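You operate a simulated robot arm through the tools that you are given. There is no shell and no other tool. Be economical: measure what you need, move in short steps, check, and stop when the job is done.

The job below is to be done with a simulated robot arm. You get a single attempt, and the scene is never put back.

## Task
Close down the dip bench: basket up, lid shut, air off, rack tray wiped clean.
Fine: lid shut before the air goes off; pull the tray out; use the wipe from the tank bench and put it back; tray in; leave the air shutter. Where these are worked on the way, their far stop is far enough and under half their travel is too little: rack tray. What is to be rubbed or washed off counts as gone when no trace of it is left.

It is judged by the outcome, as a careful person would: the job done as asked, and still so three seconds after it is handed in. It fails if anything else is knocked over, pushed out of place, dropped, spilled or broken. A push-on lid holds only when it is set on centred and level and pressed home; a screw cap is set on level and turned clockwise until tight.

## Robot
A 6-joint arm with a two-finger parallel gripper on a trunk, on a base that drives. Base frame: it is fixed to the floor where the robot stands at the start and does not move with it; the origin is under the middle of the robot, x ahead of it, y to its left, z up. Readings come in m, degrees, newtons and seconds.
Its first joint turns from -166.0 to 166.0 degrees. Places, roughly: air shutter [0.7, 0.4, 0.9]; air switch [0.3, 0.4, 0.7]; rack tray [0.4, -0.3, 0.6]; tank [0.5, 0.3, 0.8]; tank lid [0.5, 0.4, 0.8]. Payload 3.91 kg.
The tool frame sits at the grasp point between the pads (the TCP): z along the fingers, y along the line on which they close. The tips reach 0.03 m beyond it. The gripper opens to 0.11 m. The fingers are 0.02 m wide and 0.01 m thick; the gripper's body (0.048 by 0.112 m) begins 0.055 m behind the TCP.
Orientation is told as [roll, pitch, yaw] about the base's x, y, z axes, in that order, counted from this pose: with the fingers straight down and closing along the base's y, the tool's x points along the base's -x, its y along +y and its z along -z.

## Interface
- The arm moves only by the tool drive_tool. Its argument "plan" is a list that holds one entry, the list of rows, each a list of 7 numbers: the shift along the tool's x, y, z in m, then the turn, a rotation vector about the tool's x, y, z in degrees, then the opening in per cent of the stroke, from 0 (shut) to 100 (fully open). In form: [[[x, y, z, ax, ay, az, grip], ...]]. A call has 1 to 20 rows; each row is the pose to reach, as a shift and turn from the pose commanded when the call began, along the tool's axes at that moment. A row lasts 0.2 s, in which the tool goes at most 0.05 m and 8.6 degrees; a call with a longer step from one row to the next is refused whole, and so is a gripper value outside its range. A pose out of reach is approached as far as the arm can. The call stops where the force on the tool passes 90 N (or 10 N more than at its start, if that is more) or the arm is blocked; 0.2 s more then pass. Each finger travels about 0.108 m/s and halts on what it meets, pressing with about 38 N; the grip force reading is that of the motor and also rises with nothing between the fingers. The clock runs only during rows and for 0.2 s after the last one: add rows that repeat a pose to give the fingers time. The reply holds the time, the measured pose of the TCP, the force on the tool along the base axes, the opening and the grip force, in the units named above and with some noise, with the torque about the TCP (base axes, N m) and any sound that the robot's microphone picked up.
- Cameras (640 x 400 px; columns grow to the right, rows downward): "scene" is now at [-0.0919, 0.0289, 1.4011]; the picture's right is [0.33, -0.94, 0.00], its down [-0.65, -0.23, -0.72] and it looks along [0.68, 0.24, -0.69] (base axes); focal length 220 px, centre (320, 200). "wrist" rides on the gripper at [0.077, 0.007, -0.114] in the tool frame; the picture's right is [-0.09, 1.00, 0.00], its down [-0.80, -0.07, -0.59] and it looks along [-0.59, -0.05, 0.80] (tool axes); focal length 270 px, centre (320, 200). There is no depth. A picture from a camera that has moved, and an enlarged one, comes with that camera's place and axes in the base frame and with its lens.
- get_image(camera): a new picture of that camera. It takes no simulated time.
- lift_body(by): slides the trunk up (or, below 0, down) by that many m; the arm and the scene camera ride with it, the base frame stays. It gives what a move gives, with no picture.
- roll_base(legs): drives the robot by 1 to 6 legs, each [ahead, left, turn to the left] in m, m and degrees, along the robot's own axes; the way and the turn of a leg run together, so that a leg with both is an arc; at most 1.5 m and 180 degrees a leg. The arm and the cameras ride along, it lands a little off, and it stops where it bumps. It gives what a move gives.
- head_to(pan, tilt): turns the head with the scene camera to pan (to the left, within 86 degrees either way) and tilt (down, from -29 to 69), counted from straight ahead of the robot. It gives what a move gives.
- inspect(camera, box): a new picture of the part [left, top, right, bottom] of that camera's present view, enlarged. It takes no simulated time.
- job_done(): hands the job in; it is judged then, once.

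Work in short steps. Places have to be worked out from the pictures, the camera data and where the tool is seen: move nearer, look again, correct. Check each grasp and each placing, and mend what went wrong. You have 120 turns and 82 pictures in all, those below and enlarged ones among them. Open the gripper and draw the arm clear of the work before you hand the job in, unless the task says otherwise; then end with one line.

The tools are called after "Emit:" as a command line: name --argument value ..., lists and objects as JSON in quotes. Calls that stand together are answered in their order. drive_tool: Moves the arm, as the interface text tells. Its arguments: {"type":"object","properties":{"plan":{"type":"array"}},"required":["plan"]} The other tools are called the same way: lift_body (by) slides the trunk up or down; roll_base (legs) drives the base; head_to (pan, tilt) turns the head that bears the scene camera; get_image (camera) takes a picture; inspect (camera, box) takes an enlarged picture of a part of a camera's view; job_done () hands the job in.

At the start:

```text
t: 0.0
eef_pos: [0.4214, 0.1184, 1.0854]
tool_rot: [-0.1, 0.0, 0.0]
wrist_force: [0.1, -0.2, 0.1]
wrist_torque: [0.04, 0.04, -0.01]
opening: 0.1098
gripper_force: 0.1
trunk travel left (down, up): [-0.35, 0.19]
robot x, y, heading: [-0.0024, 0.0001, -0.0]
head pan, tilt: [19.6, 43.7]
```

scene: 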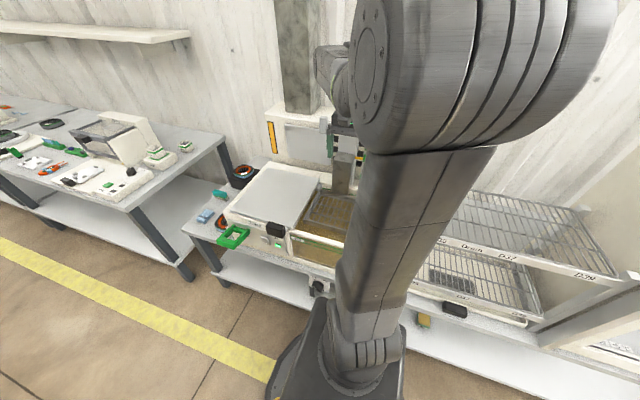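
wrist: 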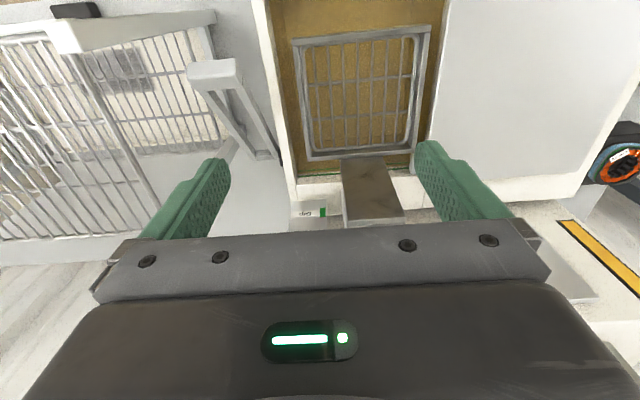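

The arm hides part of the bench. I take enlarged looks at the tank area and at the rack.

Emit:
inspect --camera "scene" --box '[180, 80, 380, 300]'

Emit:
inspect --camera "scene" --box '[370, 180, 640, 350]'

Emit:
inspect --camera "wrist" --box '[180, 0, 640, 290]'

```text
1.82 times, centred on (280, 190) of scene
camera zoom: at [-0.0919, 0.0289, 1.4011], right [0.33, -0.94, 0.0], down [-0.65, -0.23, -0.72], along [0.68, 0.24, -0.69], focal length 400 px, centre (393, 218)
```

zoom: 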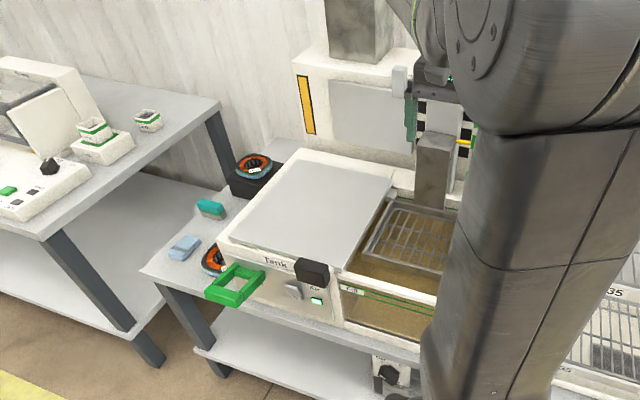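

```text
2.35 times, centred on (505, 265) of scene
camera zoom: at [-0.0919, 0.0289, 1.4011], right [0.33, -0.94, 0.0], down [-0.65, -0.23, -0.72], along [0.68, 0.24, -0.69], focal length 518 px, centre (-115, 47)
```

zoom: 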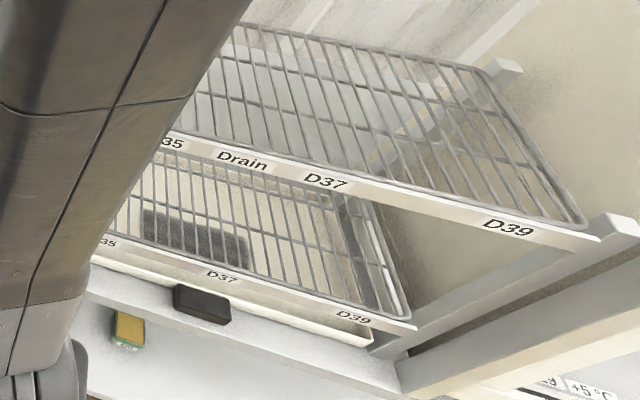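

```text
1.38 times, centred on (410, 145) of wrist
camera zoom: at [0.3451, 0.1245, 1.2014], right [0.09, 1.0, 0.0], down [0.8, -0.07, 0.59], along [0.59, -0.05, -0.8], focal length 373 px, centre (196, 276)
```

zoom: 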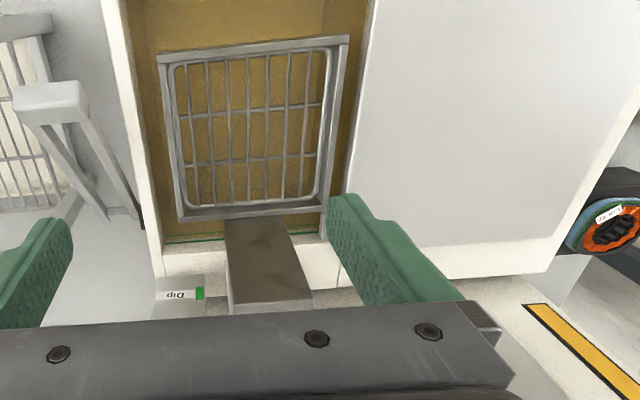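

The arm blocks the middle of the view, so I back off a bit and look again.

Emit:
roll_base --legs '[[-0.45, 0.35, 0]]'

Emit:
head_to --pan 0 --tilt 35

Emit:
get_image --camera "scene"

```text
t: 3.2
eef_pos: [-0.0181, 0.4645, 1.086]
tool_rot: [0.1, 0.0, -0.4]
wrist_force: [0.0, -0.1, 0.1]
wrist_torque: [-0.03, -0.01, -0.02]
opening: 0.11
gripper_force: 0.1
trunk travel left (down, up): [-0.35, 0.19]
robot x, y, heading: [-0.4403, 0.3487, -0.4]
head pan, tilt: [19.6, 43.7]
```

```text
t: 4.0
eef_pos: [-0.0163, 0.4649, 1.0874]
tool_rot: [0.1, 0.1, -0.4]
wrist_force: [-0.1, -0.5, -0.3]
wrist_torque: [0.03, -0.04, 0.02]
opening: 0.11
gripper_force: 0.1
trunk travel left (down, up): [-0.35, 0.19]
robot x, y, heading: [-0.4381, 0.3485, -0.3]
head pan, tilt: [0.0, 35.0]
```

```text
76 pictures are left
camera scene: at [-0.5207, 0.3505, 1.4141], right [-0.01, -1.0, 0.0], down [-0.57, 0.0, -0.82], along [0.82, -0.01, -0.57], focal length 220 px, centre (320, 200)
```

scene: 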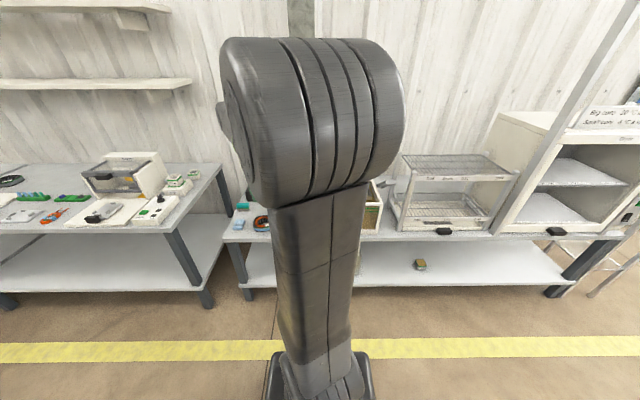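

I shift sideways so the tank comes out from behind the arm.

Emit:
roll_base --legs '[[0.2, -0.65, 0]]'

Emit:
head_to --pan 42 --tilt 38

Emit:
get_image --camera "scene"

```text
t: 7.8
eef_pos: [0.1853, -0.1733, 1.0881]
tool_rot: [-0.1, 0.0, 0.6]
wrist_force: [0.1, 0.2, 0.5]
wrist_torque: [0.02, -0.01, -0.01]
opening: 0.1099
gripper_force: 0.1
trunk travel left (down, up): [-0.35, 0.19]
robot x, y, heading: [-0.2314, -0.2952, 0.7]
head pan, tilt: [0.0, 35.0]
```

```text
t: 8.9
eef_pos: [0.1857, -0.1717, 1.086]
tool_rot: [-0.1, -0.1, 0.6]
wrist_force: [0.0, 0.0, 0.0]
wrist_torque: [-0.01, 0.0, 0.02]
opening: 0.11
gripper_force: 0.1
trunk travel left (down, up): [-0.35, 0.19]
robot x, y, heading: [-0.2318, -0.2944, 0.7]
head pan, tilt: [42.0, 38.0]
```

```text
75 pictures are left
camera scene: at [-0.3405, -0.2382, 1.4095], right [0.68, -0.74, 0.0], down [-0.45, -0.42, -0.79], along [0.58, 0.53, -0.62], focal length 220 px, centre (320, 200)
```

scene: 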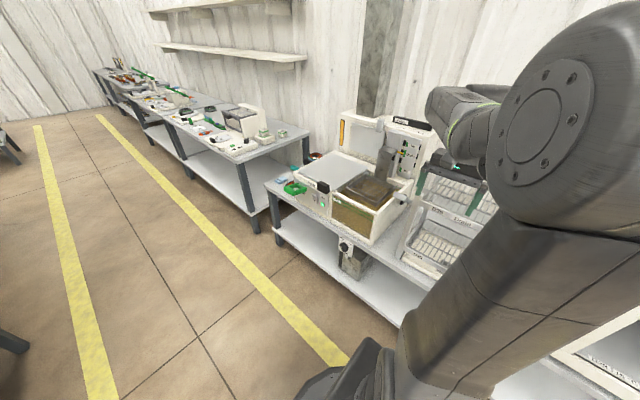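

Emit:
inspect --camera "scene" --box '[260, 100, 440, 215]'

Emit:
inspect --camera "scene" --box '[320, 105, 440, 180]'

Emit:
inspect --camera "scene" --box '[260, 155, 400, 285]'

```text
3.48 times, centred on (350, 158) of scene
camera zoom: at [-0.3405, -0.2382, 1.4095], right [0.68, -0.74, 0.0], down [-0.45, -0.42, -0.79], along [0.58, 0.53, -0.62], focal length 766 px, centre (216, 348)
```

zoom: 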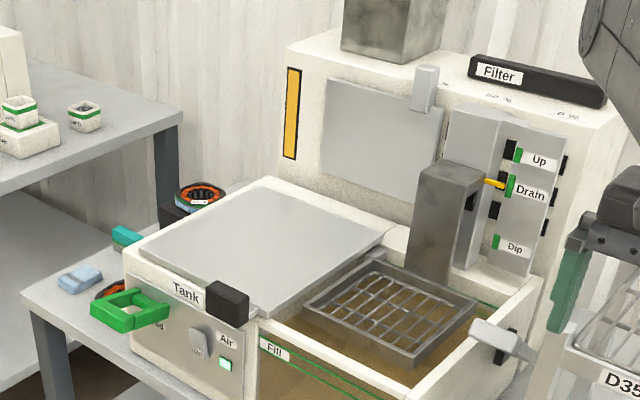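

```text
5.33 times, centred on (380, 142) of scene
camera zoom: at [-0.3405, -0.2382, 1.4095], right [0.68, -0.74, 0.0], down [-0.45, -0.42, -0.79], along [0.58, 0.53, -0.62], focal length 1175 px, centre (0, 507)
```

zoom: 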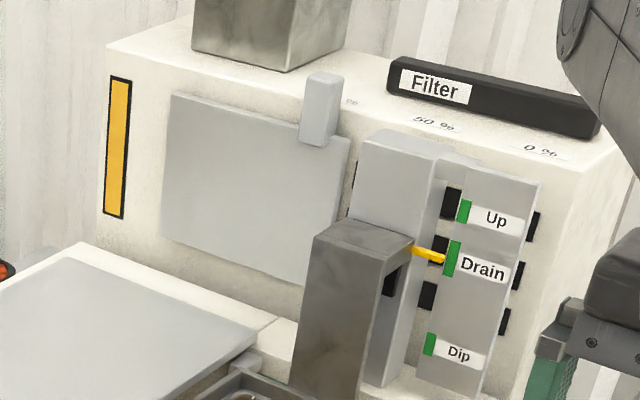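

```text
3.08 times, centred on (330, 220) of scene
camera zoom: at [-0.3405, -0.2382, 1.4095], right [0.68, -0.74, 0.0], down [-0.45, -0.42, -0.79], along [0.58, 0.53, -0.62], focal length 678 px, centre (289, 138)
```

zoom: 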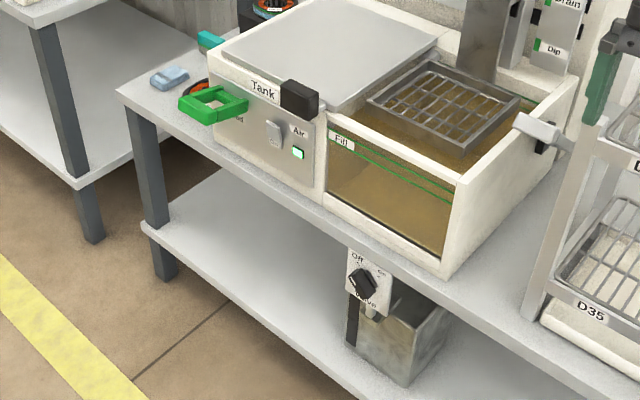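

The pointer shows the basket at Drain; the lid slides left to right; the air rocker is on the front with its lamp lit. I drive to the tank and look closer with the wrist camera.

Emit:
roll_base --legs '[[0.23, 0.6, -0.7]]'

Emit:
head_to --pan 45 --tilt 50

Emit:
get_image --camera "scene"

Emit:
get_image --camera "wrist"

```text
t: 12.5
eef_pos: [0.4174, 0.427, 1.0848]
tool_rot: [0.0, -0.1, -0.2]
wrist_force: [0.5, 0.6, -0.3]
wrist_torque: [-0.01, 0.01, 0.0]
opening: 0.11
gripper_force: 0.1
trunk travel left (down, up): [-0.35, 0.19]
robot x, y, heading: [-0.0038, 0.3082, -0.3]
head pan, tilt: [42.0, 38.0]
```

```text
t: 13.2
eef_pos: [0.4186, 0.4261, 1.0864]
tool_rot: [0.0, 0.0, -0.3]
wrist_force: [0.2, -0.5, 0.9]
wrist_torque: [0.0, -0.01, 0.02]
opening: 0.1099
gripper_force: 0.0
trunk travel left (down, up): [-0.35, 0.19]
robot x, y, heading: [-0.0041, 0.3075, -0.2]
head pan, tilt: [45.0, 50.0]
```

```text
71 pictures are left
camera scene: at [-0.1184, 0.3655, 1.3924], right [0.7, -0.71, 0.0], down [-0.54, -0.54, -0.64], along [0.46, 0.45, -0.77], focal length 220 px, centre (320, 200)
```

scene: 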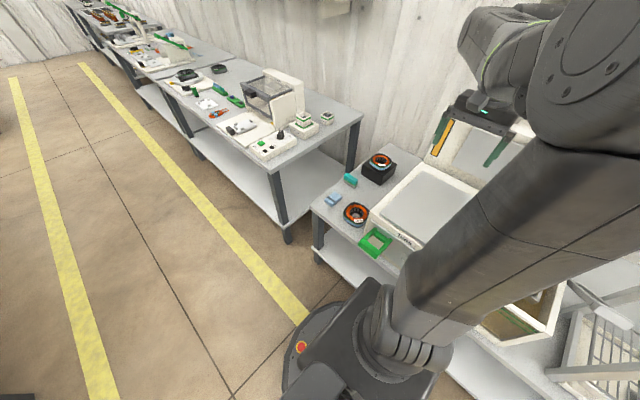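

```text
70 pictures are left
camera wrist: at [0.342, 0.4326, 1.2014], right [0.09, 1.0, 0.0], down [0.8, -0.07, 0.59], along [0.59, -0.05, -0.8], focal length 270 px, centre (320, 200)
```

wrist: 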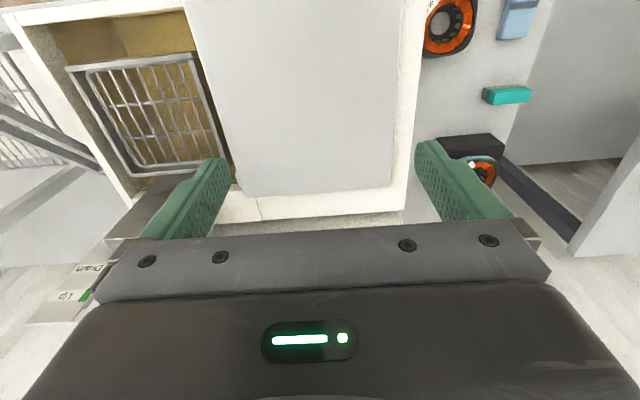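

Emit:
inspect --camera "scene" --box '[310, 140, 430, 260]'

Emit:
inspect --camera "wrist" --box '[400, 0, 560, 200]'

```text
3.33 times, centred on (370, 200) of scene
camera zoom: at [-0.1184, 0.3655, 1.3924], right [0.7, -0.71, 0.0], down [-0.54, -0.54, -0.64], along [0.46, 0.45, -0.77], focal length 734 px, centre (153, 200)
```

zoom: 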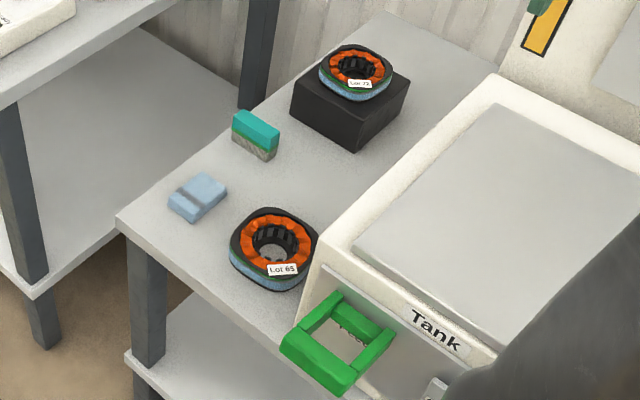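

```text
2.00 times, centred on (480, 100) of wrist
camera zoom: at [0.342, 0.4326, 1.2014], right [0.09, 1.0, 0.0], down [0.8, -0.07, 0.59], along [0.59, -0.05, -0.8], focal length 541 px, centre (0, 400)
```

zoom: 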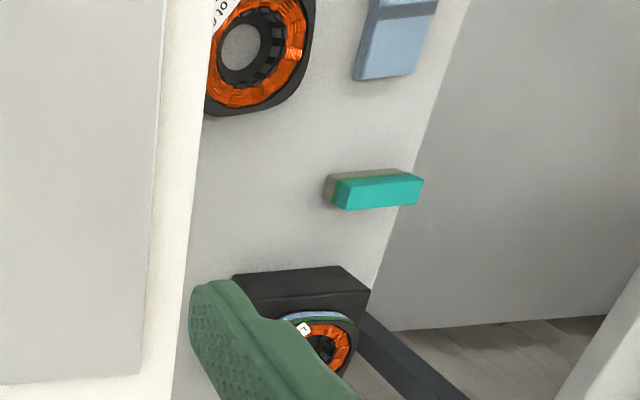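

The light-blue folded cloth at about (0.40, 0.78) must be the wipe; the teal and yellow ones are scouring pads. Next I look at the basket slider from the front, tilting the tool up a bit.

Emit:
drive_tool --plan '[[[0.02, -0.04, 0, 0, -5, 0, 100], [0.05, -0.08, 0, 0, -10, 0, 100], [0.07, -0.12, 0, 0, -15, 0, 100], [0.1, -0.15, 0, 0, -20, 0, 100], [0.12, -0.19, 0, 0, -25, 0, 100], [0.14, -0.23, 0, 0, -32, 0, 100], [0.14, -0.27, 0, 0, -35, 0, 100]]]'

Emit:
get_image --camera "wrist"

```text
t: 14.2
eef_pos: [0.3505, 0.2932, 1.0295]
tool_rot: [-2.5, -6.7, 0.5]
wrist_force: [0.6, 0.1, 0.3]
wrist_torque: [0.03, -0.02, -0.01]
opening: 0.1101
gripper_force: 0.1
trunk travel left (down, up): [-0.35, 0.19]
robot x, y, heading: [-0.0022, 0.3092, -0.1]
head pan, tilt: [45.0, 50.0]
stopped in row 4: the arm was blocked; the commanded pose is now the measured one
```

```text
67 pictures are left
camera wrist: at [0.2619, 0.3032, 1.1351], right [0.08, 1.0, -0.03], down [0.73, -0.04, 0.69], along [0.68, -0.08, -0.73], focal length 270 px, centre (320, 200)
```

wrist: 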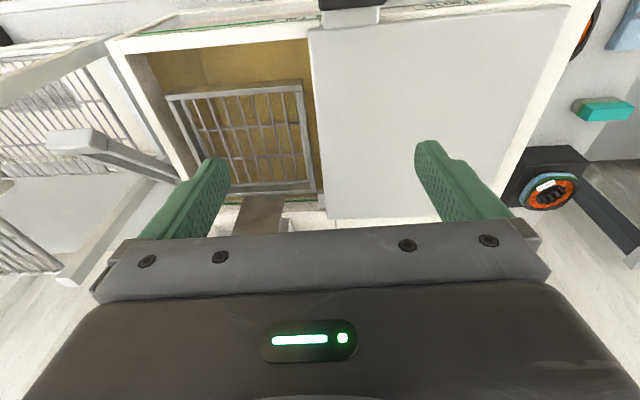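

The arm folded up against its limits. I back the base off to give it room.

Emit:
roll_base --legs '[[-0.22, -0.1, 0]]'

Emit:
drive_tool --plan '[[[-0.04, -0.01, -0.02, 0, 0, 0, 100], [-0.08, -0.02, -0.04, 0, 0, 0, 100], [-0.12, -0.03, -0.06, 0, -7, 0, 100], [-0.14, -0.04, -0.07, 0, -14, 0, 100], [-0.14, -0.05, -0.07, 0, -21, 0, 100], [-0.14, -0.05, -0.07, 0, -28, 0, 100]]]'

Emit:
get_image --camera "wrist"

```text
t: 16.0
eef_pos: [0.127, 0.1945, 1.0302]
tool_rot: [-2.6, -6.8, 0.5]
wrist_force: [0.0, -0.6, -0.3]
wrist_torque: [0.02, -0.03, 0.0]
opening: 0.1101
gripper_force: 0.1
trunk travel left (down, up): [-0.35, 0.19]
robot x, y, heading: [-0.2262, 0.2107, -0.2]
head pan, tilt: [45.0, 50.0]
```

```text
t: 17.4
eef_pos: [0.2584, 0.1483, 1.1197]
tool_rot: [-3.1, -34.9, 2.0]
wrist_force: [0.3, -0.1, 1.1]
wrist_torque: [0.0, 0.01, -0.01]
opening: 0.1101
gripper_force: 0.0
trunk travel left (down, up): [-0.35, 0.19]
robot x, y, heading: [-0.2281, 0.2097, -0.0]
head pan, tilt: [45.0, 50.0]
```

```text
66 pictures are left
camera wrist: at [0.1305, 0.1557, 1.1697], right [0.07, 1.0, 0.01], down [0.32, -0.03, 0.95], along [0.95, -0.06, -0.32], focal length 270 px, centre (320, 200)
```

wrist: 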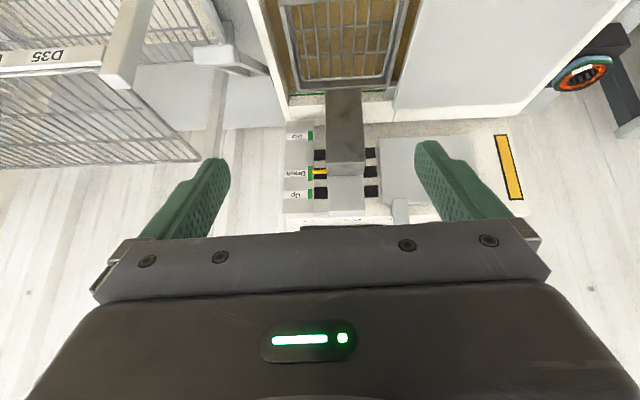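

Emit:
inspect --camera "wrist" --box '[180, 50, 440, 230]'

```text
2.22 times, centred on (310, 140) of wrist
camera zoom: at [0.1305, 0.1557, 1.1697], right [0.07, 1.0, 0.01], down [0.32, -0.03, 0.95], along [0.95, -0.06, -0.32], focal length 601 px, centre (342, 333)
```

zoom: 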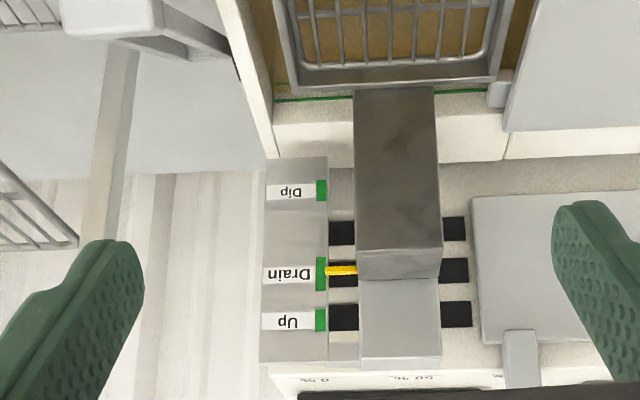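

The pointer is at about z=0.97 and the Up mark at about 1.01, so the basket column (x≈0.505–0.55, y≈0.17, top z≈0.985) must rise about 0.04 m. I level the tool and move the base closer.

Emit:
drive_tool --plan '[[[0, 0, 0, 0.6, 7, 0, 100], [0, 0, 0, 1.2, 14, 0, 100], [0, 0, 0, 1.8, 21, 0, 100], [0, 0, 0, 2.4, 28, 0, 100], [0, 0, 0, 3, 35, 0, 100]]]'

Emit:
roll_base --legs '[[0.12, 0, 0]]'

Emit:
get_image --camera "wrist"

```text
t: 18.6
eef_pos: [0.2583, 0.1478, 1.1182]
tool_rot: [-5.4, 0.2, -0.6]
wrist_force: [-0.1, 0.2, -0.1]
wrist_torque: [0.0, 0.0, 0.02]
opening: 0.1099
gripper_force: 0.1
trunk travel left (down, up): [-0.35, 0.19]
robot x, y, heading: [-0.2265, 0.21, -0.4]
head pan, tilt: [45.0, 50.0]
```

```text
t: 19.8
eef_pos: [0.3749, 0.1484, 1.1186]
tool_rot: [-5.4, 0.2, -0.6]
wrist_force: [0.0, -1.1, 1.2]
wrist_torque: [-0.03, -0.03, -0.01]
opening: 0.1101
gripper_force: 0.0
trunk travel left (down, up): [-0.35, 0.19]
robot x, y, heading: [-0.1081, 0.2116, -0.1]
head pan, tilt: [45.0, 50.0]
```

```text
64 pictures are left
camera wrist: at [0.2992, 0.1653, 1.2326], right [0.1, 0.99, -0.09], down [0.8, -0.02, 0.6], along [0.59, -0.13, -0.8], focal length 270 px, centre (320, 200)
```

wrist: 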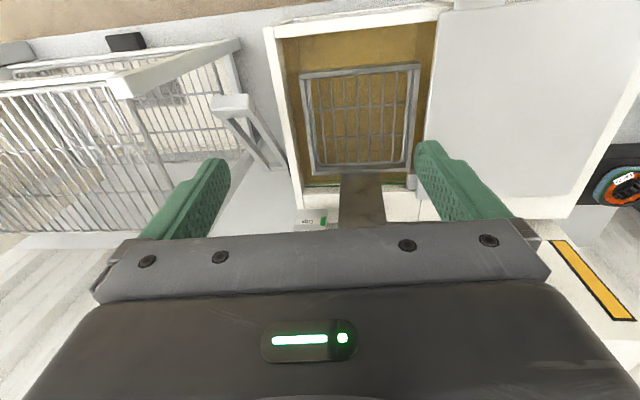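

Level the roll and move above the column at (0.512, 0.171), then look before going down.

Emit:
drive_tool --plan '[[[-0.04, 0.005, 0, -2.7, 0, 0, 100], [-0.08, 0.015, 0, -5.4, 0, 0, 100], [-0.11, 0.02, 0, -5.4, 0, 0, 100], [-0.137, 0.023, 0.0, -5.4, 0, 0, 100]]]'

Emit:
head_to --pan 14 --tilt 35

Emit:
get_image --camera "wrist"

Emit:
get_image --camera "scene"

```text
t: 20.8
eef_pos: [0.5126, 0.1702, 1.1166]
tool_rot: [0.1, 0.1, -0.5]
wrist_force: [-0.4, 0.1, 0.2]
wrist_torque: [0.0, 0.01, 0.02]
opening: 0.1099
gripper_force: 0.1
trunk travel left (down, up): [-0.35, 0.19]
robot x, y, heading: [-0.1091, 0.211, -0.2]
head pan, tilt: [45.0, 50.0]
```

```text
t: 21.8
eef_pos: [0.5118, 0.1703, 1.1172]
tool_rot: [0.0, 0.2, -0.6]
wrist_force: [-0.4, 0.3, -1.0]
wrist_torque: [0.0, -0.01, -0.01]
opening: 0.1099
gripper_force: 0.1
trunk travel left (down, up): [-0.35, 0.19]
robot x, y, heading: [-0.1121, 0.21, -0.2]
head pan, tilt: [14.0, 35.0]
```

```text
63 pictures are left
camera wrist: at [0.4358, 0.1765, 1.2325], right [0.1, 1.0, 0.0], down [0.8, -0.08, 0.59], along [0.59, -0.06, -0.81], focal length 270 px, centre (320, 200)
```

wrist: 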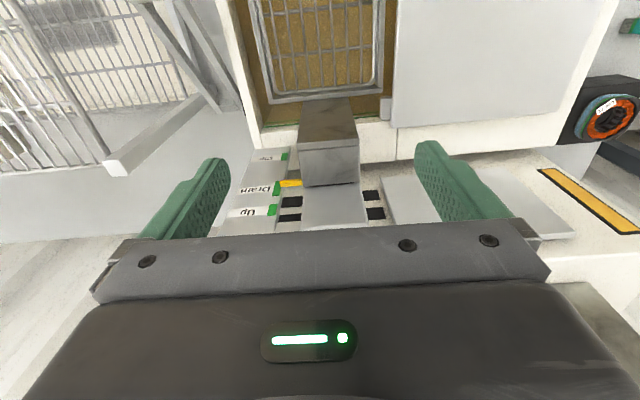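

```text
62 pictures are left
camera scene: at [-0.1944, 0.2324, 1.4141], right [0.24, -0.97, 0.0], down [-0.56, -0.14, -0.82], along [0.79, 0.2, -0.57], focal length 220 px, centre (320, 200)
```

scene: 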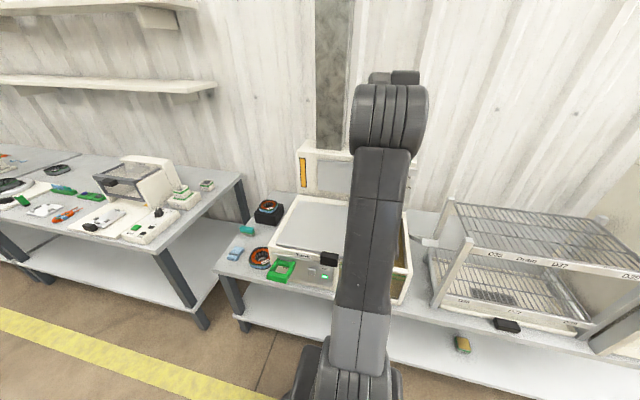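

I need the column place more exactly, so I enlarge the present wrist view.

Emit:
inspect --camera "wrist" --box '[220, 80, 420, 240]'

```text
2.50 times, centred on (320, 160) of wrist
camera zoom: at [0.4358, 0.1765, 1.2325], right [0.1, 1.0, 0.0], down [0.8, -0.08, 0.59], along [0.59, -0.06, -0.81], focal length 676 px, centre (320, 300)
```

zoom: 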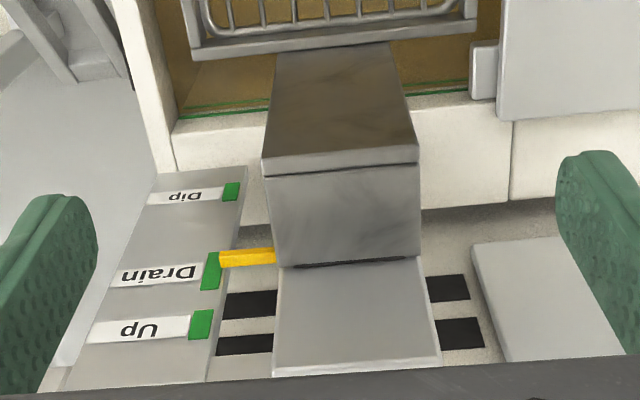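

Two views agree: column top at z≈0.957, x 0.562–0.616, y≈0.172, width about 0.067; lift needed about 0.044. I go to x=0.58 above it and descend around it.

Emit:
drive_tool --plan '[[[-0.04, 0.001, 0, 0, 0, 0, 100], [-0.068, 0.002, 0, 0, 0, 0, 100], [-0.068, 0.002, 0.04, 0, 0, 0, 100], [-0.068, 0.002, 0.08, 0, 0, 0, 100], [-0.068, 0.002, 0.11, 0, 0, 0, 100], [-0.068, 0.002, 0.14, 0, 0, 0, 100], [-0.068, 0.002, 0.16, 0, 0, 0, 100], [-0.068, 0.002, 0.175, 0, 0, 0, 100]]]'

Emit:
get_image --camera "wrist"

```text
t: 23.5
eef_pos: [0.5842, 0.1733, 0.9689]
tool_rot: [-0.1, -2.9, -0.6]
wrist_force: [-4.7, 1.4, 29.0]
wrist_torque: [0.4, -1.21, 0.14]
opening: 0.11
gripper_force: 0.0
trunk travel left (down, up): [-0.35, 0.19]
robot x, y, heading: [-0.1075, 0.2124, 0.0]
head pan, tilt: [14.0, 35.0]
stopped in row 8: the force on the tool passed its limit (the readings are from after the stop); the commanded pose is now the measured one
```

```text
60 pictures are left
camera wrist: at [0.5025, 0.1793, 1.0805], right [0.1, 1.0, 0.0], down [0.77, -0.08, 0.63], along [0.63, -0.06, -0.77], focal length 270 px, centre (320, 200)
```

wrist: 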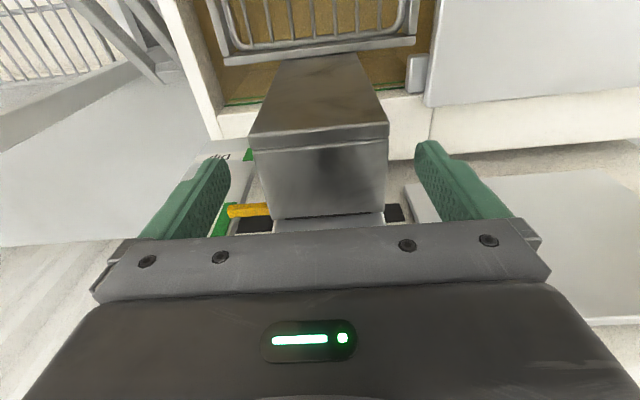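

The gripper body met the guide's top. I raise it, tilt the fingers forward by about 35° and come at the column from in front and above.

Emit:
drive_tool --plan '[[[0, 0, -0.04, 0, 0, 0, 100], [0.03, 0, -0.08, 0, 0, 0, 100], [0.05, 0, -0.1, 0, -8, 0, 100], [0.06, 0, -0.1, 0, -16, 0, 100], [0.06, 0, -0.1, 0, -24, 0, 100], [0.06, 0, -0.1, 0, -32, 0, 100], [0.06, 0, -0.1, 0, -32, 0, 100]]]'

Emit:
get_image --camera "wrist"

```text
t: 25.1
eef_pos: [0.5221, 0.1726, 1.0619]
tool_rot: [-0.1, -34.2, -0.5]
wrist_force: [-0.9, 0.9, 0.4]
wrist_torque: [0.0, -0.01, -0.02]
opening: 0.11
gripper_force: 0.2
trunk travel left (down, up): [-0.35, 0.19]
robot x, y, heading: [-0.1093, 0.2089, -0.2]
head pan, tilt: [14.0, 35.0]
```

```text
59 pictures are left
camera wrist: at [0.3946, 0.1796, 1.1137], right [0.08, 1.0, 0.05], down [0.33, -0.07, 0.94], along [0.94, -0.06, -0.33], focal length 270 px, centre (320, 200)
```

wrist: 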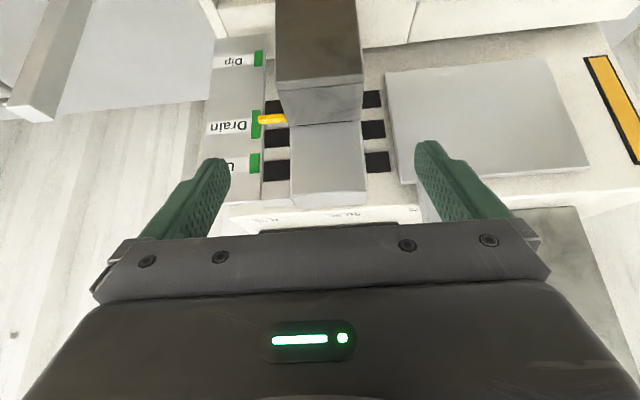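

Measurement confirms the column front at x≈0.569. I slide the fingers around it to (0.58, 0.173, 0.945).

Emit:
drive_tool --plan '[[[0.018, 0, 0.03, 0, 0, 0, 100], [0.018, 0, 0.06, 0, 0, 0, 100], [0.018, 0, 0.09, 0, 0, 0, 100], [0.018, 0, 0.115, 0, 0, 0, 100], [0.018, 0, 0.129, 0, 0, 0, 100]]]'

Emit:
get_image --camera "wrist"

```text
t: 26.3
eef_pos: [0.5804, 0.1735, 0.9439]
tool_rot: [-0.1, -34.1, -0.6]
wrist_force: [0.1, 1.0, -0.1]
wrist_torque: [-0.02, 0.06, -0.01]
opening: 0.1101
gripper_force: 0.1
trunk travel left (down, up): [-0.35, 0.19]
robot x, y, heading: [-0.114, 0.2106, 0.1]
head pan, tilt: [14.0, 35.0]
```

```text
58 pictures are left
camera wrist: at [0.4523, 0.1805, 0.9961], right [0.08, 1.0, 0.05], down [0.33, -0.07, 0.94], along [0.94, -0.06, -0.33], focal length 270 px, centre (320, 200)
```

wrist: 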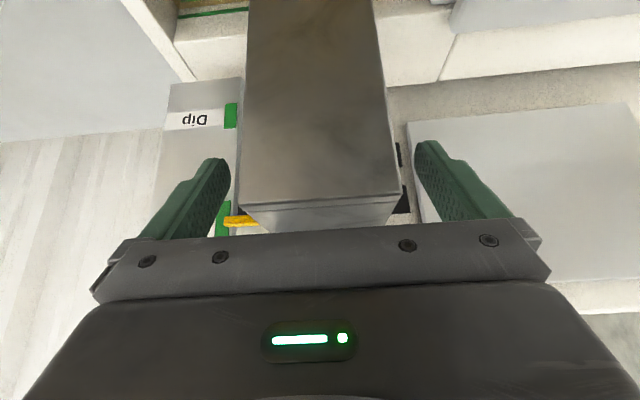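

The fingers straddle the column; I close the grip.

Emit:
drive_tool --plan '[[[0, 0, 0, 0, 0, 0, 50], [0, 0, 0, 0, 0, 0, 0], [0, 0, 0, 0, 0, 0, 0], [0, 0, 0, 0, 0, 0, 0]]]'

```text
t: 27.3
eef_pos: [0.5798, 0.1735, 0.944]
tool_rot: [-0.1, -34.1, -0.6]
wrist_force: [0.2, 1.7, -2.8]
wrist_torque: [0.32, -0.57, 0.22]
opening: 0.0697
gripper_force: 45.5
trunk travel left (down, up): [-0.35, 0.19]
robot x, y, heading: [-0.1113, 0.2059, -0.0]
head pan, tilt: [14.0, 35.0]
```

Held at 0.070 m. I lift straight up 0.044 m in small steps.

Emit:
drive_tool --plan '[[[-0.0056, 0, -0.0083, 0, 0, 0, 0], [-0.0112, 0, -0.0165, 0, 0, 0, 0], [-0.0169, 0, -0.0248, 0, 0, 0, 0], [-0.0225, 0, -0.0331, 0, 0, 0, 0], [-0.0247, 0, -0.0364, 0, 0, 0, 0], [-0.0247, 0, -0.0364, 0, 0, 0, 0]]]'

Emit:
get_image --camera "wrist"

```text
t: 28.7
eef_pos: [0.5798, 0.173, 0.9875]
tool_rot: [0.0, -34.1, -0.5]
wrist_force: [-14.7, 7.7, -20.8]
wrist_torque: [0.22, -0.73, 0.17]
opening: 0.0696
gripper_force: 45.1
trunk travel left (down, up): [-0.35, 0.19]
robot x, y, heading: [-0.1109, 0.2104, -0.1]
head pan, tilt: [14.0, 35.0]
```

```text
57 pictures are left
camera wrist: at [0.4524, 0.1808, 1.0402], right [0.08, 1.0, 0.05], down [0.33, -0.07, 0.94], along [0.94, -0.06, -0.33], focal length 270 px, centre (320, 200)
```

wrist: 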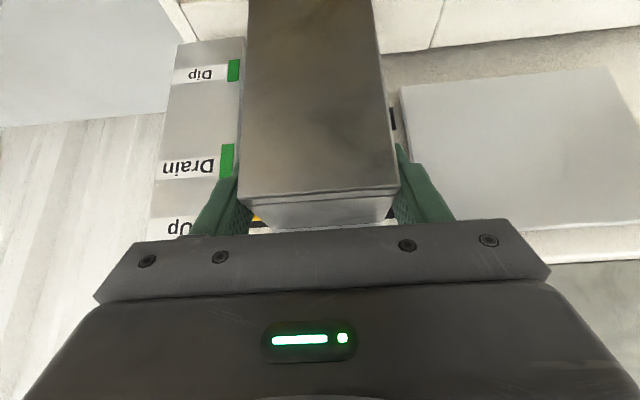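

It rose with the grip, weight about 20 N. I check the pointer against the Up mark.

Emit:
inspect --camera "wrist" --box '[140, 130, 300, 250]'

Emit:
head_to --pan -5 --tilt 25

Emit:
get_image --camera "scene"

```text
3.33 times, centred on (220, 190) of wrist
camera zoom: at [0.4524, 0.1808, 1.0402], right [0.08, 1.0, 0.05], down [0.33, -0.07, 0.94], along [0.94, -0.06, -0.33], focal length 901 px, centre (653, 233)
```

zoom: 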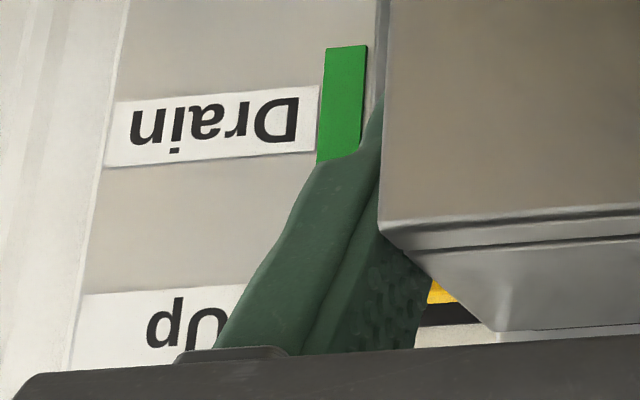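

```text
t: 29.6
eef_pos: [0.5797, 0.1749, 0.9887]
tool_rot: [-0.2, -34.1, -0.5]
wrist_force: [-15.6, 7.7, -16.5]
wrist_torque: [0.19, 0.1, 0.0]
opening: 0.0698
gripper_force: 44.8
trunk travel left (down, up): [-0.35, 0.19]
robot x, y, heading: [-0.1086, 0.2111, -0.2]
head pan, tilt: [-5.0, 25.0]
```

```text
55 pictures are left
camera scene: at [-0.188, 0.2041, 1.4298], right [-0.09, -1.0, 0.0], down [-0.42, 0.04, -0.91], along [0.9, -0.08, -0.42], focal length 220 px, centre (320, 200)
```

scene: 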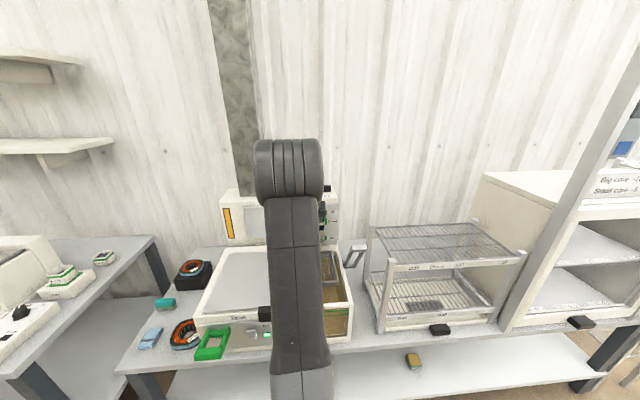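

The pointer seems 2–3 mm below the Up mark; I raise 4 mm more watching the force.

Emit:
drive_tool --plan '[[[-0.0011, 0, -0.0017, 0, 0, 0, 0], [-0.0022, 0, -0.0033, 0, 0, 0, 0], [-0.0022, 0, -0.0033, 0, 0, 0, 0]]]'

```text
t: 30.4
eef_pos: [0.5807, 0.1737, 0.9908]
tool_rot: [-0.3, -34.0, -0.5]
wrist_force: [-13.9, 8.5, -20.9]
wrist_torque: [0.16, 0.18, 0.15]
opening: 0.0699
gripper_force: 45.5
trunk travel left (down, up): [-0.35, 0.19]
robot x, y, heading: [-0.1128, 0.2062, -0.2]
head pan, tilt: [-5.0, 25.0]
```

I test whether it holds itself: lower 3 mm and read the force.

Emit:
drive_tool --plan '[[[0.0008, 0, 0.0012, 0, 0, 0, 0], [0.0017, 0, 0.0025, 0, 0, 0, 0], [0.0017, 0, 0.0025, 0, 0, 0, 0]]]'

```text
t: 31.2
eef_pos: [0.5798, 0.1743, 0.9911]
tool_rot: [-0.2, -34.4, -0.6]
wrist_force: [-5.3, 8.5, 1.2]
wrist_torque: [0.02, 1.05, 0.0]
opening: 0.0699
gripper_force: 44.9
trunk travel left (down, up): [-0.35, 0.19]
robot x, y, heading: [-0.109, 0.2122, -0.1]
head pan, tilt: [-5.0, 25.0]
```

It stands by itself (force fell to about zero, no sink). I release and draw back along the fingers.

Emit:
drive_tool --plan '[[[0.0017, 0, 0.0025, 0, 0, 0, 70], [0.0017, 0, 0.0025, 0, 0, 0, 100], [0.0017, 0, 0.0025, 0, 0, 0, 100], [0.0017, 0, -0.03, 0, 0, 0, 100], [0.0017, 0, -0.07, 0, 0, 0, 100], [0.0017, 0, -0.11, 0, 0, 0, 100], [0.0017, 0, -0.13, 0, 0, 0, 100]]]'

Emit:
inspect --camera "wrist" --box '[160, 0, 480, 240]'

```text
t: 32.8
eef_pos: [0.5057, 0.1749, 1.0974]
tool_rot: [-0.1, -34.1, -0.5]
wrist_force: [-0.7, 0.5, 0.3]
wrist_torque: [-0.03, 0.01, -0.01]
opening: 0.11
gripper_force: 0.2
trunk travel left (down, up): [-0.35, 0.19]
robot x, y, heading: [-0.1112, 0.208, -0.0]
head pan, tilt: [-5.0, 25.0]
```

```text
1.67 times, centred on (320, 120) of wrist
camera zoom: at [0.3784, 0.1821, 1.1497], right [0.08, 1.0, 0.05], down [0.33, -0.07, 0.94], along [0.94, -0.06, -0.33], focal length 450 px, centre (320, 333)
```

zoom: 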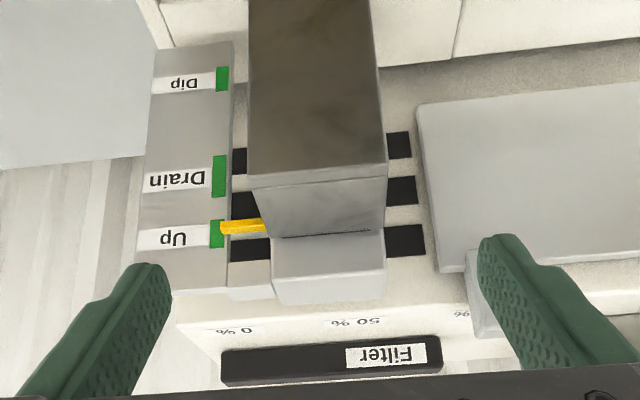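

The basket pointer now stands at the Up mark. Next the lid: its black handle is at about (0.29, 0.32, 0.83). I level the tool, back the base a little, and look at the handle.

Emit:
drive_tool --plan '[[[0, 0, -0.03, 0, 6, 0, 100], [0, 0, -0.03, 0, 14, 0, 100], [0, 0, -0.03, 0, 22, 0, 100], [0, 0, -0.03, 0, 30, 0, 100], [0, 0, -0.03, 0, 34, 0, 100]]]'

Emit:
roll_base --legs '[[-0.22, 0.1, 0]]'

Emit:
get_image --camera "wrist"

```text
t: 34.0
eef_pos: [0.4895, 0.1746, 1.1192]
tool_rot: [-0.1, -0.2, -0.5]
wrist_force: [0.7, -0.5, 0.2]
wrist_torque: [0.01, 0.0, 0.03]
opening: 0.1101
gripper_force: 0.1
trunk travel left (down, up): [-0.35, 0.19]
robot x, y, heading: [-0.1099, 0.2092, -0.1]
head pan, tilt: [-5.0, 25.0]
```

```text
t: 35.8
eef_pos: [0.2673, 0.2743, 1.1201]
tool_rot: [-0.1, -0.1, -0.6]
wrist_force: [0.0, -0.1, -1.1]
wrist_torque: [-0.01, 0.0, -0.05]
opening: 0.1096
gripper_force: 0.0
trunk travel left (down, up): [-0.35, 0.19]
robot x, y, heading: [-0.3313, 0.3122, 0.1]
head pan, tilt: [-5.0, 25.0]
```

```text
53 pictures are left
camera wrist: at [0.1905, 0.2813, 1.2361], right [0.1, 1.0, 0.0], down [0.8, -0.08, 0.6], along [0.59, -0.06, -0.8], focal length 270 px, centre (320, 200)
```

wrist: 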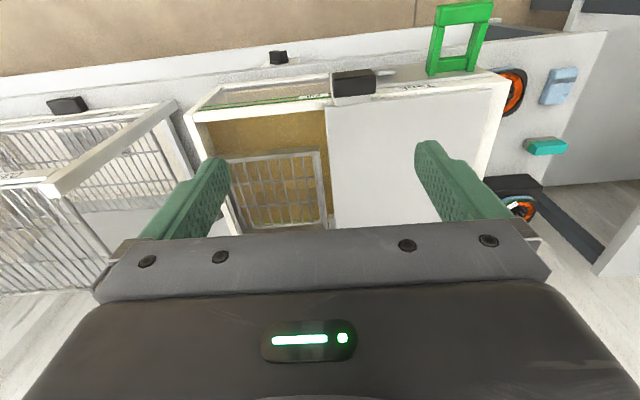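

Emit:
inspect --camera "wrist" --box '[180, 40, 520, 240]'

```text
1.88 times, centred on (350, 140) of wrist
camera zoom: at [0.1905, 0.2813, 1.2361], right [0.1, 1.0, 0.0], down [0.8, -0.08, 0.6], along [0.59, -0.06, -0.8], focal length 509 px, centre (264, 313)
```

zoom: 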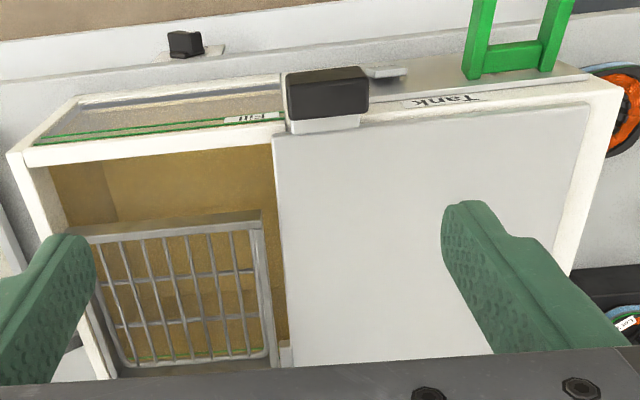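

The handle block is about 0.065 wide along y, centred near (0.290, 0.319), top near z 0.83, in front of the tank panel. I come down over it part of the way and look again.

Emit:
drive_tool --plan '[[[-0.01, 0.02, 0.03, 0, 0, 0, 100], [-0.022, 0.045, 0.07, 0, 0, 0, 100], [-0.022, 0.045, 0.11, 0, 0, 0, 100], [-0.022, 0.045, 0.15, 0, 0, 0, 100], [-0.022, 0.045, 0.19, 0, 0, 0, 100], [-0.022, 0.045, 0.21, 0, 0, 0, 100]]]'

Emit:
get_image --camera "wrist"

```text
t: 37.1
eef_pos: [0.292, 0.3182, 0.9083]
tool_rot: [-0.2, -0.2, -0.7]
wrist_force: [0.7, 0.0, 0.1]
wrist_torque: [0.0, 0.03, 0.0]
opening: 0.1101
gripper_force: 0.1
trunk travel left (down, up): [-0.35, 0.19]
robot x, y, heading: [-0.3307, 0.3084, -0.3]
head pan, tilt: [-5.0, 25.0]
```

```text
51 pictures are left
camera wrist: at [0.2154, 0.3245, 1.0232], right [0.1, 1.0, 0.0], down [0.8, -0.08, 0.6], along [0.59, -0.06, -0.8], focal length 270 px, centre (320, 200)
```

wrist: 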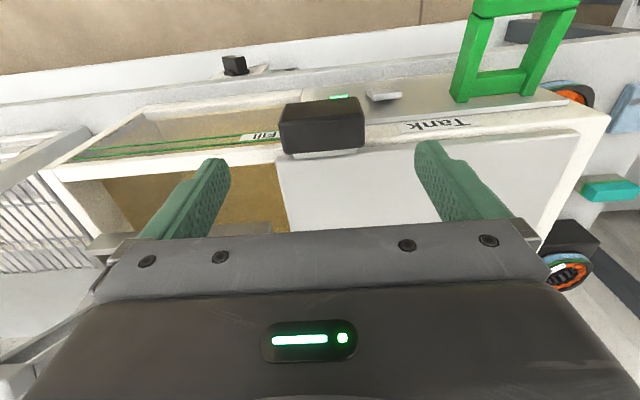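

Emit:
inspect --camera "wrist" --box '[240, 70, 400, 170]'

```text
4.00 times, centred on (320, 120) of wrist
camera zoom: at [0.2154, 0.3245, 1.0232], right [0.1, 1.0, 0.0], down [0.8, -0.08, 0.6], along [0.59, -0.06, -0.8], focal length 1081 px, centre (320, 520)
```

zoom: 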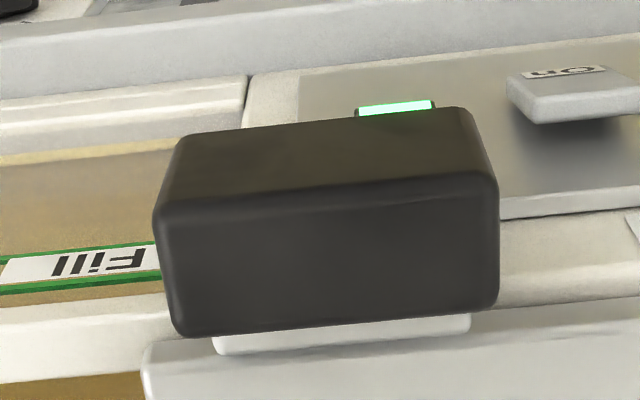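

The block centre agrees with the tool's place. I descend to z≈0.832 and close on it.

Emit:
drive_tool --plan '[[[0, 0, 0.03, 0, 0, 0, 100], [0, 0, 0.055, 0, 0, 0, 100], [0, 0, 0.076, 0, 0, 0, 100], [0, 0, 0.076, 0, 0, 0, 50], [0, 0, 0.076, 0, 0, 0, 0], [0, 0, 0.076, 0, 0, 0, 0], [0, 0, 0.076, 0, 0, 0, 0]]]'

Emit:
get_image --camera "wrist"

```text
t: 38.8
eef_pos: [0.289, 0.3196, 0.8332]
tool_rot: [-0.1, -0.3, -0.6]
wrist_force: [-3.2, -0.4, -1.9]
wrist_torque: [0.41, -0.78, 0.66]
opening: 0.06
gripper_force: 44.9
trunk travel left (down, up): [-0.35, 0.19]
robot x, y, heading: [-0.3318, 0.3116, -0.1]
head pan, tilt: [-5.0, 25.0]
```

```text
49 pictures are left
camera wrist: at [0.2128, 0.3263, 0.9481], right [0.1, 1.0, 0.0], down [0.8, -0.08, 0.6], along [0.59, -0.06, -0.8], focal length 270 px, centre (320, 200)
```

wrist: 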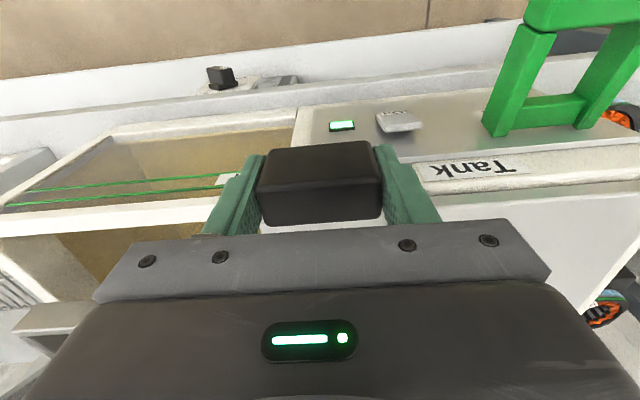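

Handle gripped. I slide the lid to the right (−y) in steps of 2 cm, watching force.

Emit:
drive_tool --plan '[[[0, -0.015, 0, 0, 0, 0, 0], [0, -0.03, 0, 0, 0, 0, 0], [0, -0.05, 0, 0, 0, 0, 0], [0, -0.07, 0, 0, 0, 0, 0], [0, -0.09, 0, 0, 0, 0, 0], [0, -0.09, 0, 0, 0, 0, 0]]]'

Emit:
get_image --camera "wrist"

```text
t: 40.1
eef_pos: [0.2915, 0.2287, 0.8353]
tool_rot: [0.0, 0.0, -0.6]
wrist_force: [-8.0, -3.3, -28.9]
wrist_torque: [0.38, 0.19, 0.95]
opening: 0.0602
gripper_force: 44.3
trunk travel left (down, up): [-0.35, 0.19]
robot x, y, heading: [-0.3316, 0.3095, 0.1]
head pan, tilt: [-5.0, 25.0]
```

```text
48 pictures are left
camera wrist: at [0.2141, 0.2355, 0.9502], right [0.1, 0.99, 0.0], down [0.8, -0.08, 0.59], along [0.59, -0.06, -0.8], focal length 270 px, centre (320, 200)
```

wrist: 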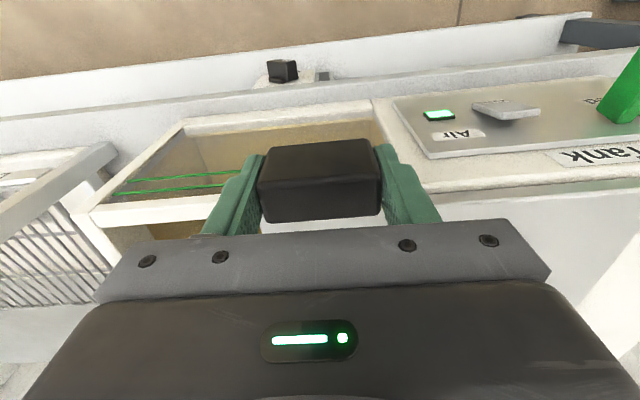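

It slides; the tool bears about 29 N downward because it rose 2 mm, so I ease down slightly and go on.

Emit:
drive_tool --plan '[[[0, 0, 0.002, 0, 0, 0, 0], [0, -0.02, 0.002, 0, 0, 0, 0], [0, -0.04, 0.002, 0, 0, 0, 0], [0, -0.06, 0.002, 0, 0, 0, 0], [0, -0.08, 0.002, 0, 0, 0, 0], [0, -0.1, 0.002, 0, 0, 0, 0], [0, -0.12, 0.002, 0, 0, 0, 0], [0, -0.12, 0.002, 0, 0, 0, 0]]]'

Emit:
get_image --camera "wrist"

```text
t: 42.0
eef_pos: [0.2909, 0.1077, 0.8351]
tool_rot: [-0.2, -0.4, -0.5]
wrist_force: [22.8, -3.4, 14.2]
wrist_torque: [0.95, -0.57, 1.05]
opening: 0.0603
gripper_force: 45.0
trunk travel left (down, up): [-0.35, 0.19]
robot x, y, heading: [-0.3309, 0.3088, 0.3]
head pan, tilt: [-5.0, 25.0]
```

```text
47 pictures are left
camera wrist: at [0.2136, 0.1148, 0.9498], right [0.1, 1.0, 0.0], down [0.8, -0.08, 0.6], along [0.6, -0.06, -0.8], focal length 270 px, centre (320, 200)
```

wrist: 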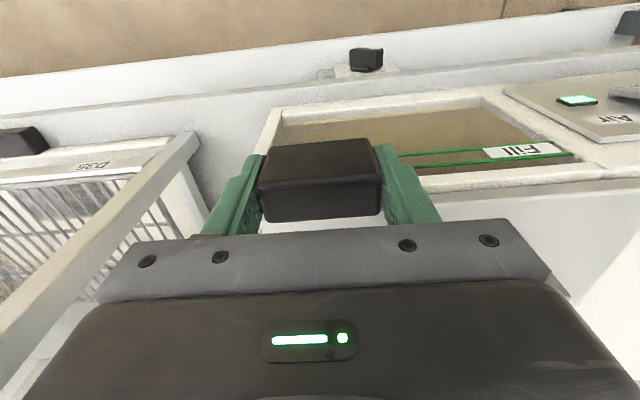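

It has slid 0.21 m. I continue in small steps until the stop.

Emit:
drive_tool --plan '[[[-0.0015, -0.01, 0, 0, 0, 0, 0], [-0.0015, -0.02, 0, 0, 0, 0, 0], [-0.0015, -0.03, 0, 0, 0, 0, 0], [-0.0015, -0.04, 0, 0, 0, 0, 0], [-0.0015, -0.05, 0, 0, 0, 0, 0], [-0.0015, -0.05, 0, 0, 0, 0, 0]]]'

Emit:
get_image --camera "wrist"

```text
t: 43.1
eef_pos: [0.2899, 0.0882, 0.8337]
tool_rot: [0.6, 0.2, 0.4]
wrist_force: [-12.0, 23.0, 16.3]
wrist_torque: [-1.08, -0.13, -0.19]
opening: 0.0601
gripper_force: 44.6
trunk travel left (down, up): [-0.35, 0.19]
robot x, y, heading: [-0.3328, 0.3124, 0.4]
head pan, tilt: [-5.0, 25.0]
stopped in row 5: the force on the tool passed its limit (the readings are from after the stop); the commanded pose is now the measured one
```

```text
46 pictures are left
camera wrist: at [0.2143, 0.0915, 0.9484], right [0.08, 1.0, 0.01], down [0.8, -0.07, 0.59], along [0.59, -0.04, -0.81], focal length 270 px, centre (320, 200)
```

wrist: 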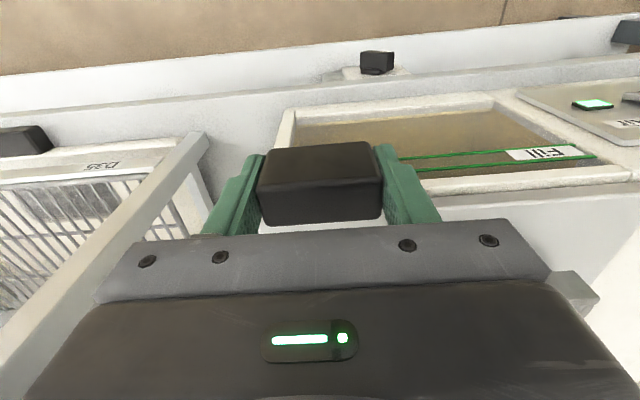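

It met a hard stop after 0.23 m of travel. I release, rise and check whether the lid fully covers the bath.

Emit:
drive_tool --plan '[[[0, 0, 0, 0, 0, 0, 70], [0, 0, 0, 0, 0, 0, 100], [0, 0, 0, 0, 0, 0, 100], [0, 0, -0.04, 0, 0, 0, 100], [0, 0, -0.09, 0, 0, 0, 100], [0.02, 0.03, -0.14, 0, 0, 0, 100], [0.03, 0.07, -0.19, 0, 0, 0, 100], [0.03, 0.11, -0.24, 0, 0, 0, 100], [0.03, 0.13, -0.26, 0, 0, 0, 100]]]'

Emit:
get_image --camera "wrist"

```text
refused: row 6 steps farther than a row can; nothing moved
```

```text
45 pictures are left
camera wrist: at [0.2143, 0.0915, 0.9484], right [0.08, 1.0, 0.01], down [0.8, -0.07, 0.59], along [0.59, -0.04, -0.81], focal length 270 px, centre (320, 200)
```

wrist: 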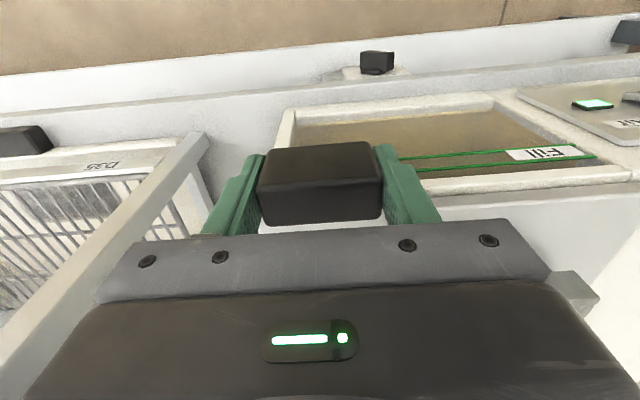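

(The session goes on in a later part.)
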